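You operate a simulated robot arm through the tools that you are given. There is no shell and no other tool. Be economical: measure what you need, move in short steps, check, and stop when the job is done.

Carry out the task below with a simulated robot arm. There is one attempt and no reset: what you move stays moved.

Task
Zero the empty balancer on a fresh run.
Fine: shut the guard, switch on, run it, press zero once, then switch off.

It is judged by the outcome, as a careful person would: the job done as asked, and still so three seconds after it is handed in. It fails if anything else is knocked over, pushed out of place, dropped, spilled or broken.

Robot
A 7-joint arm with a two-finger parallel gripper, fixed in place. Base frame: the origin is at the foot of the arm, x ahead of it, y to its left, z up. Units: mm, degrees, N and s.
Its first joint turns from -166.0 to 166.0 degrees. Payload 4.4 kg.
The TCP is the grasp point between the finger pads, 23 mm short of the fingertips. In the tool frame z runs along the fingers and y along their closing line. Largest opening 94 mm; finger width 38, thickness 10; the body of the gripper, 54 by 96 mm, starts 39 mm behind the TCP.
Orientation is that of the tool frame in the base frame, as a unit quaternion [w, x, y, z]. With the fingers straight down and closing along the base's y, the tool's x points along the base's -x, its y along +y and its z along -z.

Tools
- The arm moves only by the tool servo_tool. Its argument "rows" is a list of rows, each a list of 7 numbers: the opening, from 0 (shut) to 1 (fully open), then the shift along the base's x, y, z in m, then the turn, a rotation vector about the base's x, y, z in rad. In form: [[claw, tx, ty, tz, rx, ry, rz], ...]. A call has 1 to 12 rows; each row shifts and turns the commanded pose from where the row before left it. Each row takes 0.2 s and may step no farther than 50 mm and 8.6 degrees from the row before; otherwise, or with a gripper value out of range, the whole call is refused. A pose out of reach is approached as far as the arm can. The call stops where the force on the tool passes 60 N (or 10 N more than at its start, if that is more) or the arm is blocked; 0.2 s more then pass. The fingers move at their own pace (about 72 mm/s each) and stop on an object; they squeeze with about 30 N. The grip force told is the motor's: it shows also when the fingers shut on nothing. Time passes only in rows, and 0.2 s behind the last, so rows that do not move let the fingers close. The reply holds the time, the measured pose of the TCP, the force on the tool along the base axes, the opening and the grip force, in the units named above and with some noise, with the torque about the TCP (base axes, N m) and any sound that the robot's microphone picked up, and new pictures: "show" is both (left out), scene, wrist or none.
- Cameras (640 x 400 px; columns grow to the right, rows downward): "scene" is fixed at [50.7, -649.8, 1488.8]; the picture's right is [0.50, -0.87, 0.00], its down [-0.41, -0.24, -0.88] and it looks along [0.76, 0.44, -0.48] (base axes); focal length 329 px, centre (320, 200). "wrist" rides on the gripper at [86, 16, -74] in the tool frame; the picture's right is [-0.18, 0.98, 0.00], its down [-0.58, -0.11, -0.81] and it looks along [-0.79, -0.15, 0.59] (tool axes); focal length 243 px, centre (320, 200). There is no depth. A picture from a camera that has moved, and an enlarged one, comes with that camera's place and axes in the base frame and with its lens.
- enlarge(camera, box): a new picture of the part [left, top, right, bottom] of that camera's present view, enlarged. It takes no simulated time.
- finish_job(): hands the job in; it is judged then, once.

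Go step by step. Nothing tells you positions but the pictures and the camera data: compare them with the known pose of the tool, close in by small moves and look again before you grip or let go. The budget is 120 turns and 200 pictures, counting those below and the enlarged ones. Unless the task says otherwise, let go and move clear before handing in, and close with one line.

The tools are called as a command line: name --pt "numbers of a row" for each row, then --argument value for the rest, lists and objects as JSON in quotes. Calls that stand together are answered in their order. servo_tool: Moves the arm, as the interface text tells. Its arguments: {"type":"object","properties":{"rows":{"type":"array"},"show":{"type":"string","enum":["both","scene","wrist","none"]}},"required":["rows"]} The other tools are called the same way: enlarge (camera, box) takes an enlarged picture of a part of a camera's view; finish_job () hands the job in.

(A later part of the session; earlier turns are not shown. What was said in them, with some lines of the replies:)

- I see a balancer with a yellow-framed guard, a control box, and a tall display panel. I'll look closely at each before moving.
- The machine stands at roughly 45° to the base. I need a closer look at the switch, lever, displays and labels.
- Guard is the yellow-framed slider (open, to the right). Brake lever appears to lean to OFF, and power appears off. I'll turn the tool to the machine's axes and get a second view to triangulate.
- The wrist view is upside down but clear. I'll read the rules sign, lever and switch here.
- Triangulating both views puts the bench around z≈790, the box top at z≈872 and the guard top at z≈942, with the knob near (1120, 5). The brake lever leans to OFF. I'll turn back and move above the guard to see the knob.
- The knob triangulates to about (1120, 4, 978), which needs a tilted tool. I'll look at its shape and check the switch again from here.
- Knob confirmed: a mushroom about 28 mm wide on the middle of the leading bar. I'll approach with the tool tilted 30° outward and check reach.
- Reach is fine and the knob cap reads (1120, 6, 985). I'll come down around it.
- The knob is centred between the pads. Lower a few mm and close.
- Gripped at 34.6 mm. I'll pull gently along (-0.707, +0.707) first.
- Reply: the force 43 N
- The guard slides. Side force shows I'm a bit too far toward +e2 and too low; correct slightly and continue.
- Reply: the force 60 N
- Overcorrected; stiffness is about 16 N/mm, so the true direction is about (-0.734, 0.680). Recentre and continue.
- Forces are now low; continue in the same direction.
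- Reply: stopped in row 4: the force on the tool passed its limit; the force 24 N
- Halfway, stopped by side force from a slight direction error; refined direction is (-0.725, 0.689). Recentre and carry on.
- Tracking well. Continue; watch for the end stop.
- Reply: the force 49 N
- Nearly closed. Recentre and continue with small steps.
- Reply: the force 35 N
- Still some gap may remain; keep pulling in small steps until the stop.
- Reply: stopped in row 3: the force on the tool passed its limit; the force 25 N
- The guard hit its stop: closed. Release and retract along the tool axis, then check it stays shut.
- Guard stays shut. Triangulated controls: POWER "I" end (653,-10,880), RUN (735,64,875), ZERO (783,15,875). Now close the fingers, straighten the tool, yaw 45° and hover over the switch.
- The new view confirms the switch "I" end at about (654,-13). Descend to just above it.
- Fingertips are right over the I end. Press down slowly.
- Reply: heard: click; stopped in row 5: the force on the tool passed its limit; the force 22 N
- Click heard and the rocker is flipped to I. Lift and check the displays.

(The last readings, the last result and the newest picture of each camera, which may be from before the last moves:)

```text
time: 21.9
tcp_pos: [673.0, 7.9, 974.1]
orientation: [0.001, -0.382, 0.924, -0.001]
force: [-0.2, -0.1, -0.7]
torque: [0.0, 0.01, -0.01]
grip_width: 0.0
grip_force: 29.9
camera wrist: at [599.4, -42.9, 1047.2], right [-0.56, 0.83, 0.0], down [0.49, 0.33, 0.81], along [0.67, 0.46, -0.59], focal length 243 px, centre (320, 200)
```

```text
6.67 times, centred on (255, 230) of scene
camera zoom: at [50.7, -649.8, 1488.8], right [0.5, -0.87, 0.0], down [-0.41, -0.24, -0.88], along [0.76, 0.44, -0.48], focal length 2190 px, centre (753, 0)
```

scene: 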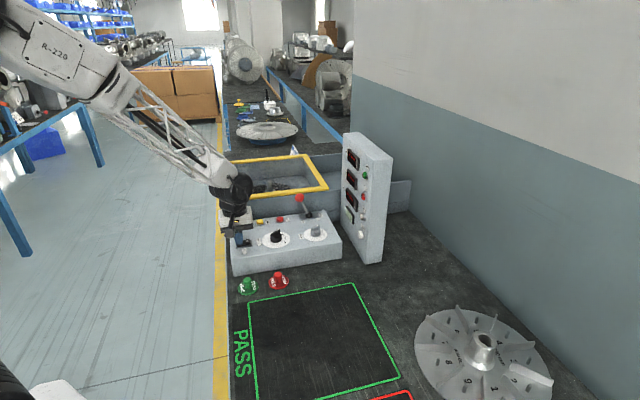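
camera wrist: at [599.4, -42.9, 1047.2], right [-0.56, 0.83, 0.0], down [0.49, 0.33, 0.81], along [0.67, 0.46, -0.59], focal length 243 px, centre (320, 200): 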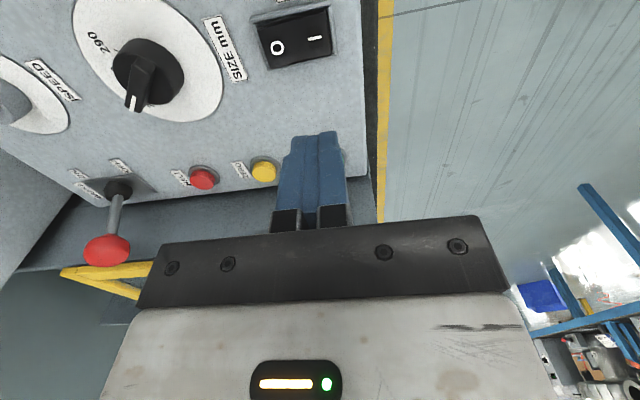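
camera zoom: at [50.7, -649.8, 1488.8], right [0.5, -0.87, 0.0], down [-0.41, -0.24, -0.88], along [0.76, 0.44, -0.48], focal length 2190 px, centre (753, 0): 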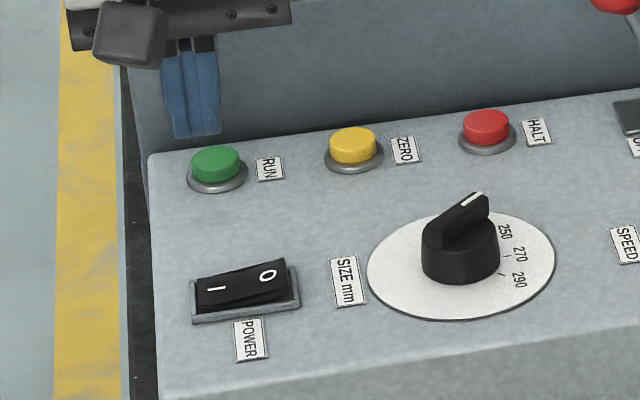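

Power is on (RUNS shows 0). Move over RUN, slightly biased away from the tub wall.

servo_tool --pt "0 0.02 0.018 0 0 0 0" --pt "0 0.02 0.018 0 0 0 0" --pt "0 0.0195 0.018 -0.02 0 0 0" --pt "0 0 0 -0.035 0 0 0"

enlarge --camera "scene" --box '[215, 190, 295, 250]'

```text
time: 22.9
tcp_pos: [731.4, 61.2, 918.6]
orientation: [0.003, -0.383, 0.924, 0.0]
force: [0.2, 0.5, 1.4]
torque: [-0.03, -0.04, 0.02]
grip_width: 0.0
grip_force: 30.0
camera wrist: at [657.9, 11.4, 991.8], right [-0.56, 0.83, 0.0], down [0.48, 0.33, 0.81], along [0.67, 0.46, -0.59], focal length 243 px, centre (320, 200)
```

scene: 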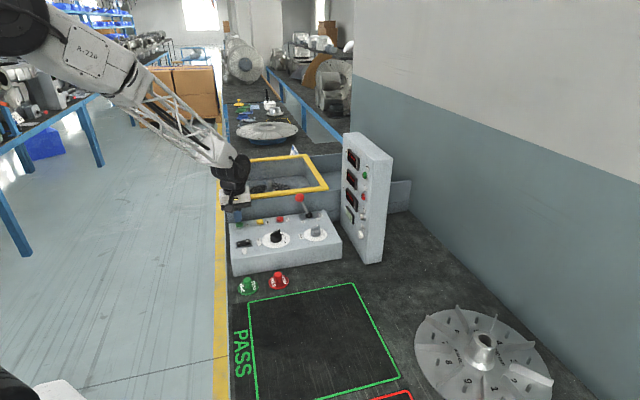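
wrist: 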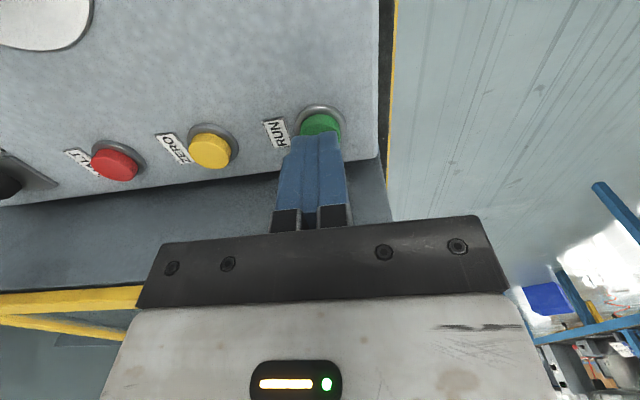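

```text
6.67 times, centred on (255, 220) of scene
camera zoom: at [50.7, -649.8, 1488.8], right [0.5, -0.87, 0.0], down [-0.41, -0.24, -0.88], along [0.76, 0.44, -0.48], focal length 2190 px, centre (753, 67)
```

zoom: 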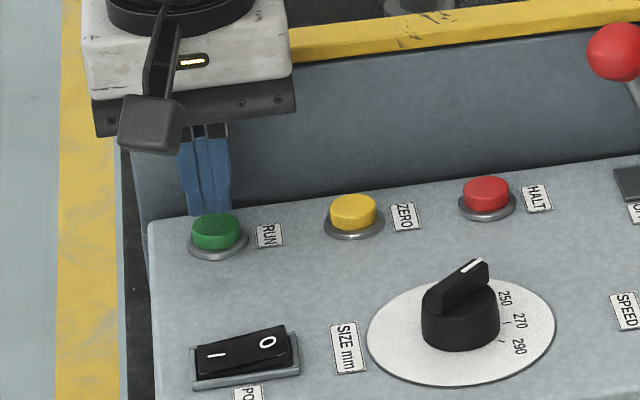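

Well aligned. Press RUN gently.

servo_tool --pt "0 0 0 -0.01 0 0 0" --pt "0 0 0 -0.006 0 0 0" --pt "0 0 0 -0.003 0 0 0" --pt "0 0 0 -0.003 0 0 0"

```text
time: 23.9
tcp_pos: [732.1, 60.6, 895.7]
orientation: [0.003, -0.383, 0.924, -0.001]
force: [-12.7, 2.6, 33.3]
torque: [0.02, 0.33, 0.01]
grip_width: 0.1
grip_force: 30.1
heard: click
camera wrist: at [657.6, 11.0, 969.8], right [-0.56, 0.83, 0.0], down [0.48, 0.33, 0.81], along [0.67, 0.46, -0.59], focal length 243 px, centre (320, 200)
```

scene: 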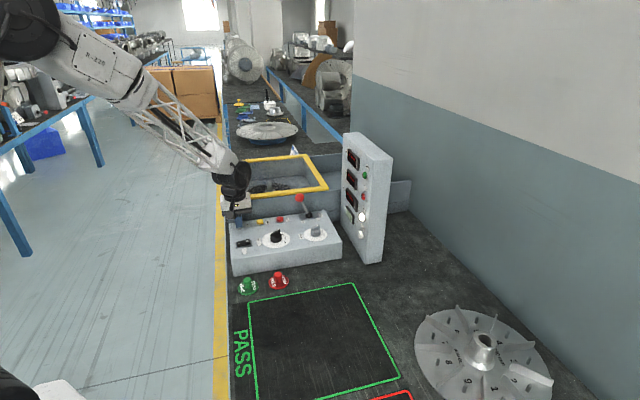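
wrist: 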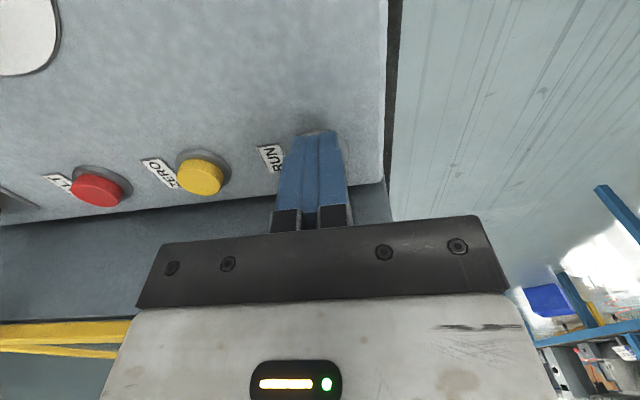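

Clicked, and the RUN lamp is lit. Lift and move above ZERO while watching the run.

servo_tool --pt "0 0 0 0.03 0 0 0" --pt "0 0 0 0.01 0 0 0" --pt "0 0.025 -0.025 0 0 0 0" --pt "0 0.0245 -0.0245 0 0 0 0" --pt "0 0 0 0 0 0 0"

enlarge --camera "scene" --box '[335, 135, 395, 245]'

```text
time: 25.1
tcp_pos: [779.9, 10.1, 933.0]
orientation: [0.001, -0.382, 0.924, 0.0]
force: [-0.1, 0.4, -0.5]
torque: [0.0, -0.01, 0.0]
grip_width: 0.1
grip_force: 29.3
camera wrist: at [706.7, -39.5, 1006.5], right [-0.56, 0.83, 0.0], down [0.49, 0.33, 0.81], along [0.67, 0.46, -0.59], focal length 243 px, centre (320, 200)
```

scene: 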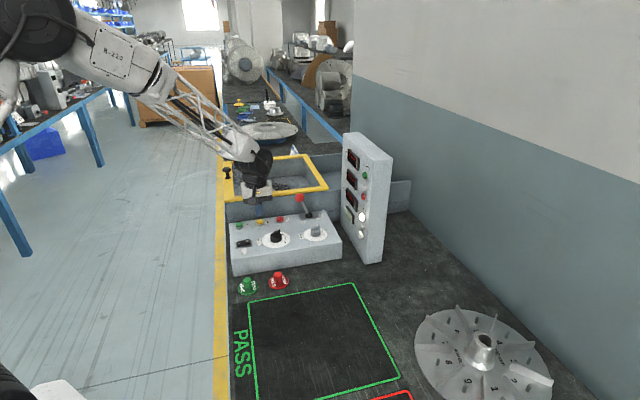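
wrist: 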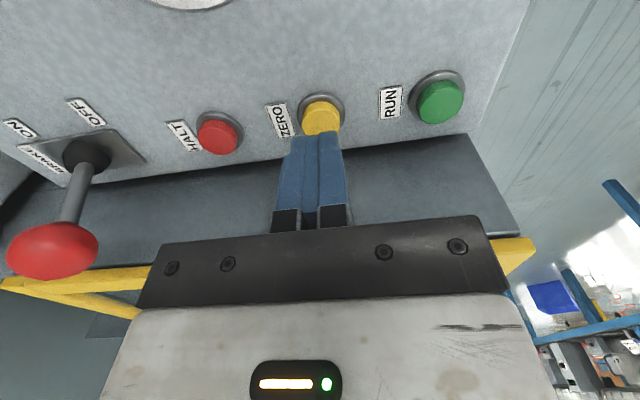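

```text
3.64 times, centred on (365, 190) of scene
camera zoom: at [50.7, -649.8, 1488.8], right [0.5, -0.87, 0.0], down [-0.41, -0.24, -0.88], along [0.76, 0.44, -0.48], focal length 1195 px, centre (156, 236)
```

zoom: 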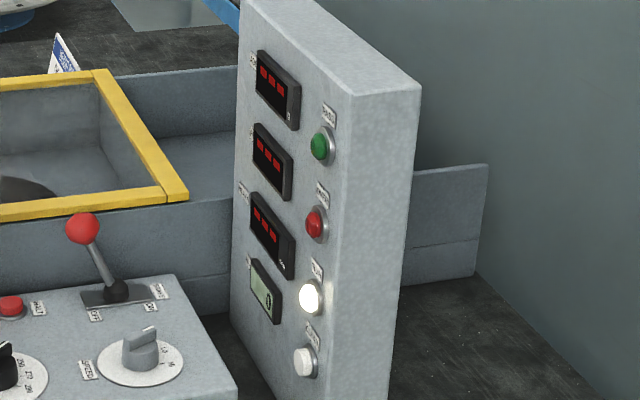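

RUN lamp lit, readings still dashed. Wait for the run to complete.

servo_tool --pt "0 0 0 0 0 0 0" --pt "0 0 0 0 0 0 0" --pt "0 0 0 0 0 0 0" --pt "0 0 0 0 0 0 0" --pt "0 0 0 0 0 0 0" --pt "0 0 0 0 0 0 0" --pt "0 0 0 0 0 0 0" --pt "0 0 0 0 0 0 0" --pt "0 0 0 0 0 0 0" --pt "0 0 0 0 0 0 0" --show "none"

enlarge --camera "scene" --box '[335, 135, 395, 245]'

```text
time: 27.3
tcp_pos: [779.5, 11.7, 933.1]
orientation: [0.001, -0.383, 0.924, -0.001]
force: [0.0, 0.3, -0.4]
torque: [0.02, 0.0, -0.02]
grip_width: 0.0
grip_force: 30.3
```

```text
3.64 times, centred on (365, 190) of scene
camera zoom: at [50.7, -649.8, 1488.8], right [0.5, -0.87, 0.0], down [-0.41, -0.24, -0.88], along [0.76, 0.44, -0.48], focal length 1195 px, centre (156, 236)
```

zoom: 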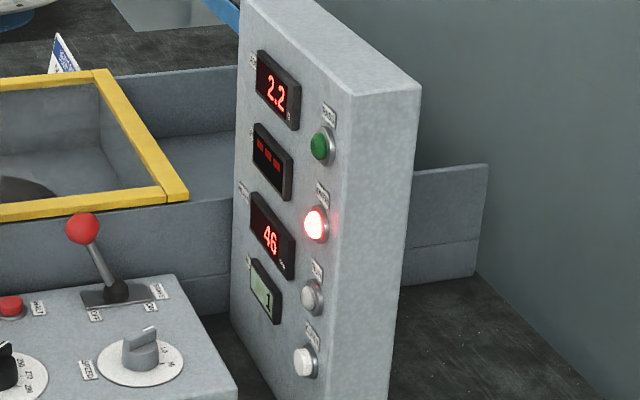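

The run finished: 2.2 at 46°, OVER, RUNS 1. Now press ZERO once.

servo_tool --pt "0 0.001 0.001 -0.015 0 0 0" --pt "0 0 0 -0.01 0 0 0" --pt "0 0 0 -0.006 0 0 0" --pt "0 0 0 -0.003 0 0 0" --pt "0 0 0 -0.003 0 0 0"

enlarge --camera "scene" --box '[335, 135, 395, 245]'

```text
time: 28.5
tcp_pos: [781.4, 12.7, 898.8]
orientation: [0.002, -0.383, 0.924, -0.001]
force: [-5.8, -5.5, 19.7]
torque: [-0.21, 0.17, 0.01]
grip_width: 0.0
grip_force: 30.4
heard: click
camera wrist: at [708.8, -37.2, 972.6], right [-0.56, 0.83, 0.0], down [0.48, 0.33, 0.81], along [0.67, 0.46, -0.59], focal length 243 px, centre (320, 200)
```

scene: 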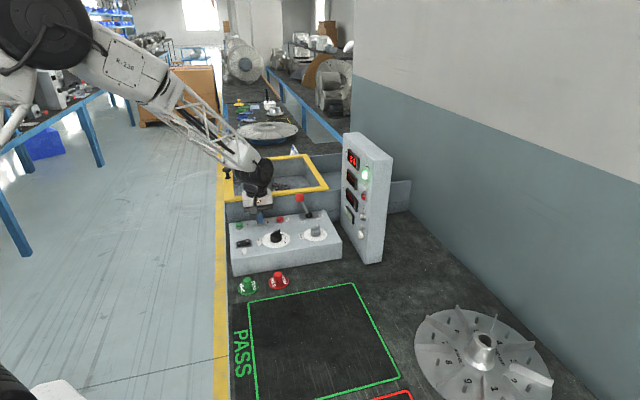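
wrist: 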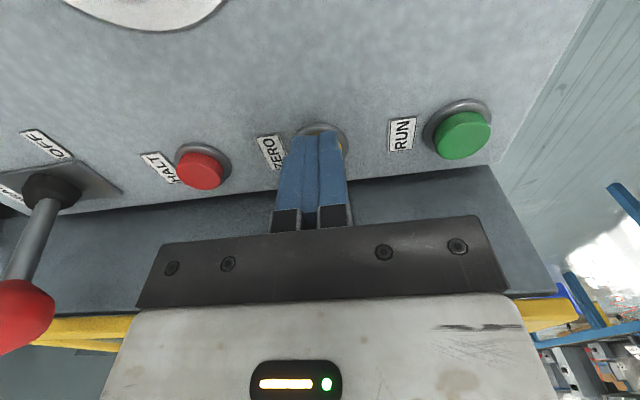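

```text
3.64 times, centred on (365, 190) of scene
camera zoom: at [50.7, -649.8, 1488.8], right [0.5, -0.87, 0.0], down [-0.41, -0.24, -0.88], along [0.76, 0.44, -0.48], focal length 1195 px, centre (156, 236)
```

zoom: 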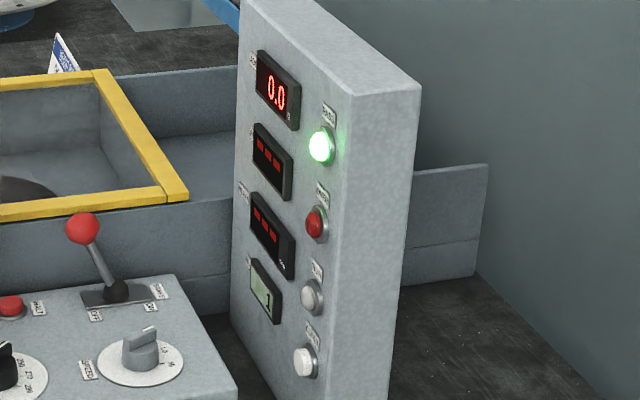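

Reads 0.0 with PASS lit. Lift and go over the O end of the power switch.

servo_tool --pt "0 0 0 0.04 0 0 0" --pt "0 0 0 0.035 0 0 0" --pt "0 -0.037 -0.0135 0 0 0 0" --pt "0 -0.037 -0.0135 0 0 0 0" --pt "0 -0.037 -0.0135 0 0 0 0" --pt "0 0 0 -0.03 0 0 0" --pt "0 0 0 -0.023 0 0 0"

enlarge --camera "scene" --box '[215, 200, 295, 260]'

```text
time: 30.1
tcp_pos: [670.3, -28.6, 918.8]
orientation: [0.0, -0.382, 0.924, 0.0]
force: [0.0, -0.2, 0.0]
torque: [0.02, 0.0, 0.03]
grip_width: 0.0
grip_force: 30.1
camera wrist: at [595.9, -77.8, 991.9], right [-0.56, 0.83, 0.0], down [0.49, 0.33, 0.81], along [0.67, 0.46, -0.59], focal length 243 px, centre (320, 200)
```

scene: 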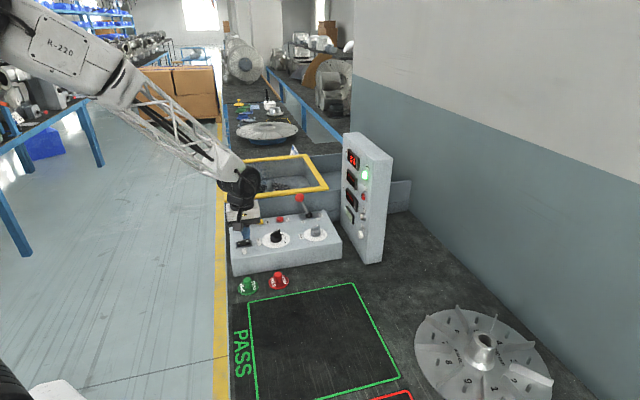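
wrist: 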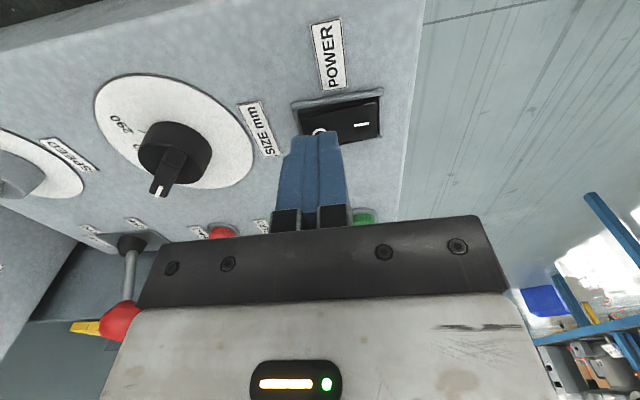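

```text
6.67 times, centred on (255, 230) of scene
camera zoom: at [50.7, -649.8, 1488.8], right [0.5, -0.87, 0.0], down [-0.41, -0.24, -0.88], along [0.76, 0.44, -0.48], focal length 2190 px, centre (753, 0)
```

zoom: 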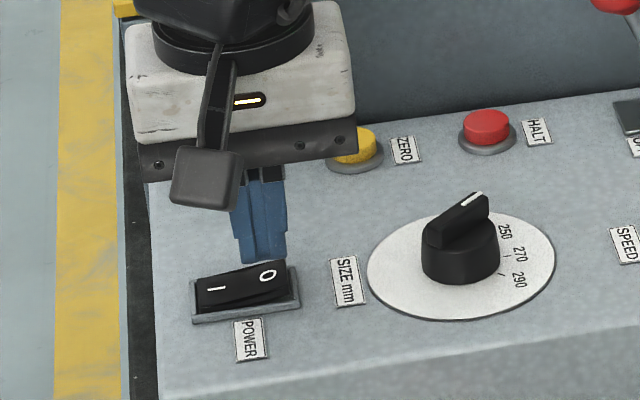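

Aligned over O. Press until the click.

servo_tool --pt "0 0 0 -0.006 0 0 0" --pt "0 0 0 -0.004 0 0 0" --pt "0 0 0 -0.003 0 0 0" --pt "0 0 0 -0.003 0 0 0"

enlarge --camera "scene" --box '[215, 200, 295, 260]'

```text
time: 31.1
tcp_pos: [670.1, -26.7, 902.2]
orientation: [0.001, -0.383, 0.924, 0.0]
force: [1.0, -0.1, 1.1]
torque: [-0.03, -0.02, 0.01]
grip_width: 0.0
grip_force: 30.5
camera wrist: at [596.8, -77.6, 977.2], right [-0.56, 0.83, 0.0], down [0.49, 0.33, 0.81], along [0.67, 0.46, -0.59], focal length 243 px, centre (320, 200)
```

scene: 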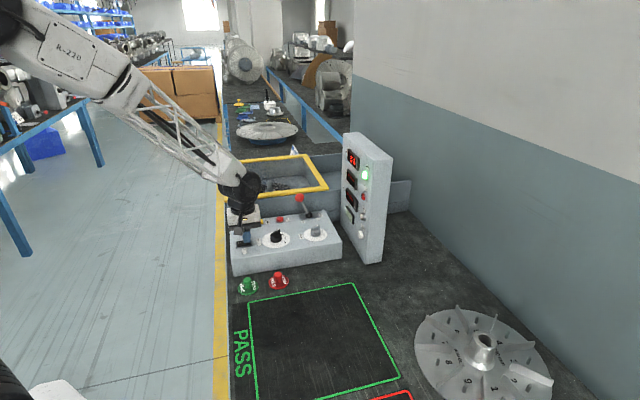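
wrist: 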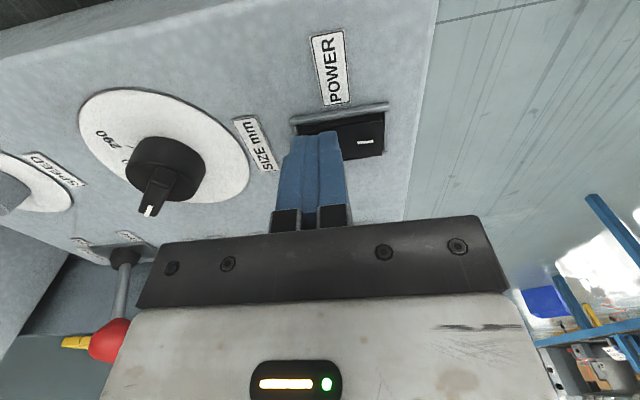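

```text
6.67 times, centred on (255, 230) of scene
camera zoom: at [50.7, -649.8, 1488.8], right [0.5, -0.87, 0.0], down [-0.41, -0.24, -0.88], along [0.76, 0.44, -0.48], focal length 2190 px, centre (753, 0)
```

zoom: 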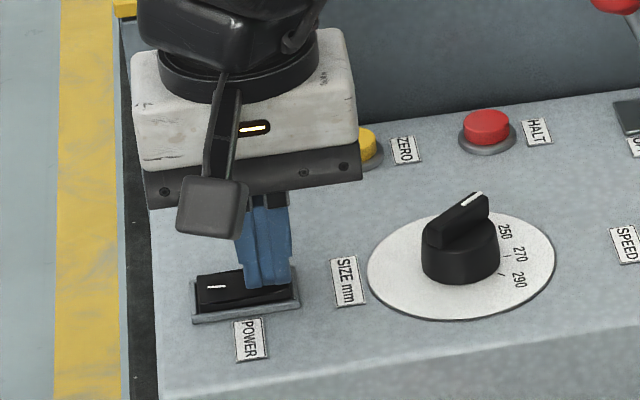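

No click yet and the display is still lit. A few mm more.

servo_tool --pt "0 0 0 -0.002 0 0 0" --pt "0 0 0 -0.002 0 0 0"

enlarge --camera "scene" --box '[215, 200, 295, 260]'

```text
time: 31.8
tcp_pos: [670.5, -28.8, 902.2]
orientation: [0.003, -0.383, 0.924, -0.001]
force: [-9.0, 3.0, 14.4]
torque: [0.03, 0.45, -0.05]
grip_width: 0.0
grip_force: 29.9
heard: click
stopped in row 2: the force on the tool passed its limit (the readings are from after the stop); the commanded pose is now the measured one
camera wrist: at [597.3, -78.0, 976.0], right [-0.57, 0.82, 0.0], down [0.48, 0.33, 0.81], along [0.67, 0.46, -0.59], focal length 243 px, centre (320, 200)
```

scene: 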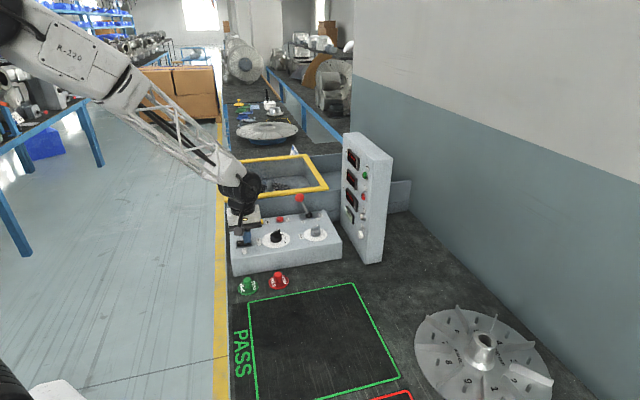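
wrist: 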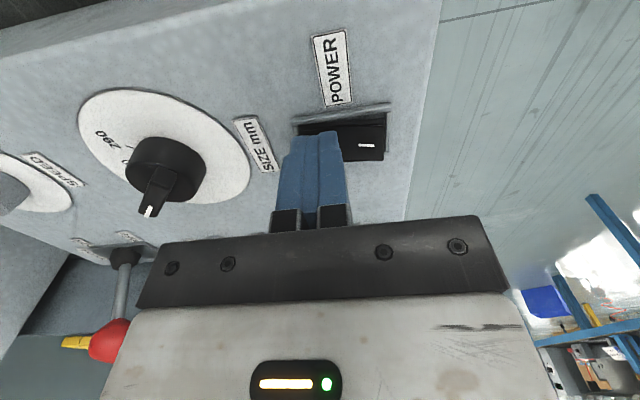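

```text
6.67 times, centred on (255, 230) of scene
camera zoom: at [50.7, -649.8, 1488.8], right [0.5, -0.87, 0.0], down [-0.41, -0.24, -0.88], along [0.76, 0.44, -0.48], focal length 2190 px, centre (753, 0)
```

zoom: 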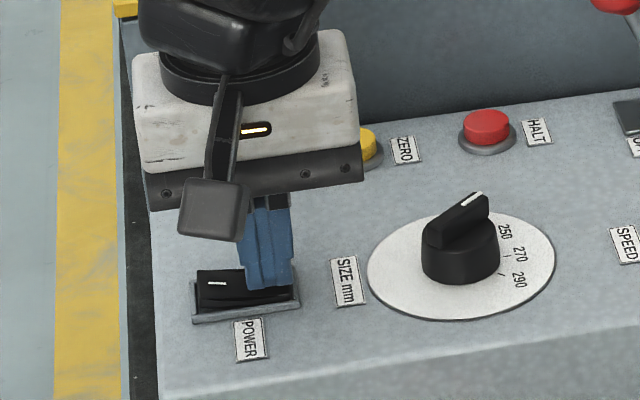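

Clicked and the lamps went out. Lift clear and do a final check.

servo_tool --pt "0 0 0 0.04 0 0 0" --pt "0 0 0 0.045 0 0 0" --pt "0 -0.02 0.02 0.04 0 0 0" --pt "0 -0.02 0.03 0.03 0 0 0" --pt "0 -0.02 0.03 0.03 0 0 0" --pt "0 0 0 0 0 0 0" --show "scene"

enlarge --camera "scene" --box '[210, 130, 410, 270]'

```text
time: 33.2
tcp_pos: [611.6, 52.0, 1086.5]
orientation: [0.002, -0.383, 0.924, -0.001]
force: [-1.4, -0.5, -0.2]
torque: [0.04, -0.01, 0.04]
grip_width: 0.0
grip_force: 30.2
```

scene: 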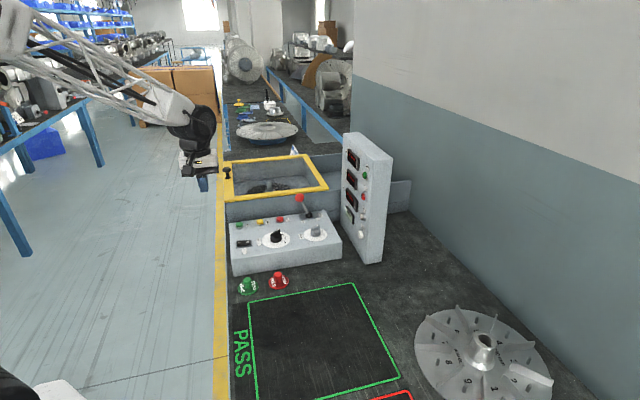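

```text
2.86 times, centred on (310, 200) of scene
camera zoom: at [50.7, -649.8, 1488.8], right [0.5, -0.87, 0.0], down [-0.41, -0.24, -0.88], along [0.76, 0.44, -0.48], focal length 939 px, centre (349, 200)
```

zoom: 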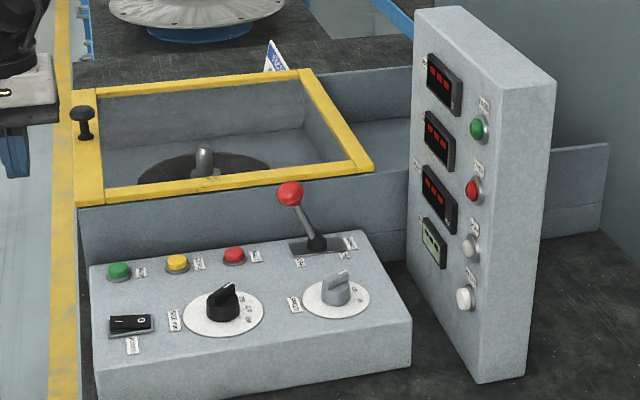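

The guard is shut, the power is off, all else is in place and the arm is clear. Handing in.

finish_job

```text
The job is handed in.
```

The empty balancer is zeroed on a fresh run: I shut the guard, switched on, ran it once (it read 2.2 at 46°, OVER), pressed ZERO once (it then read 0.0, PASS), and switched off.
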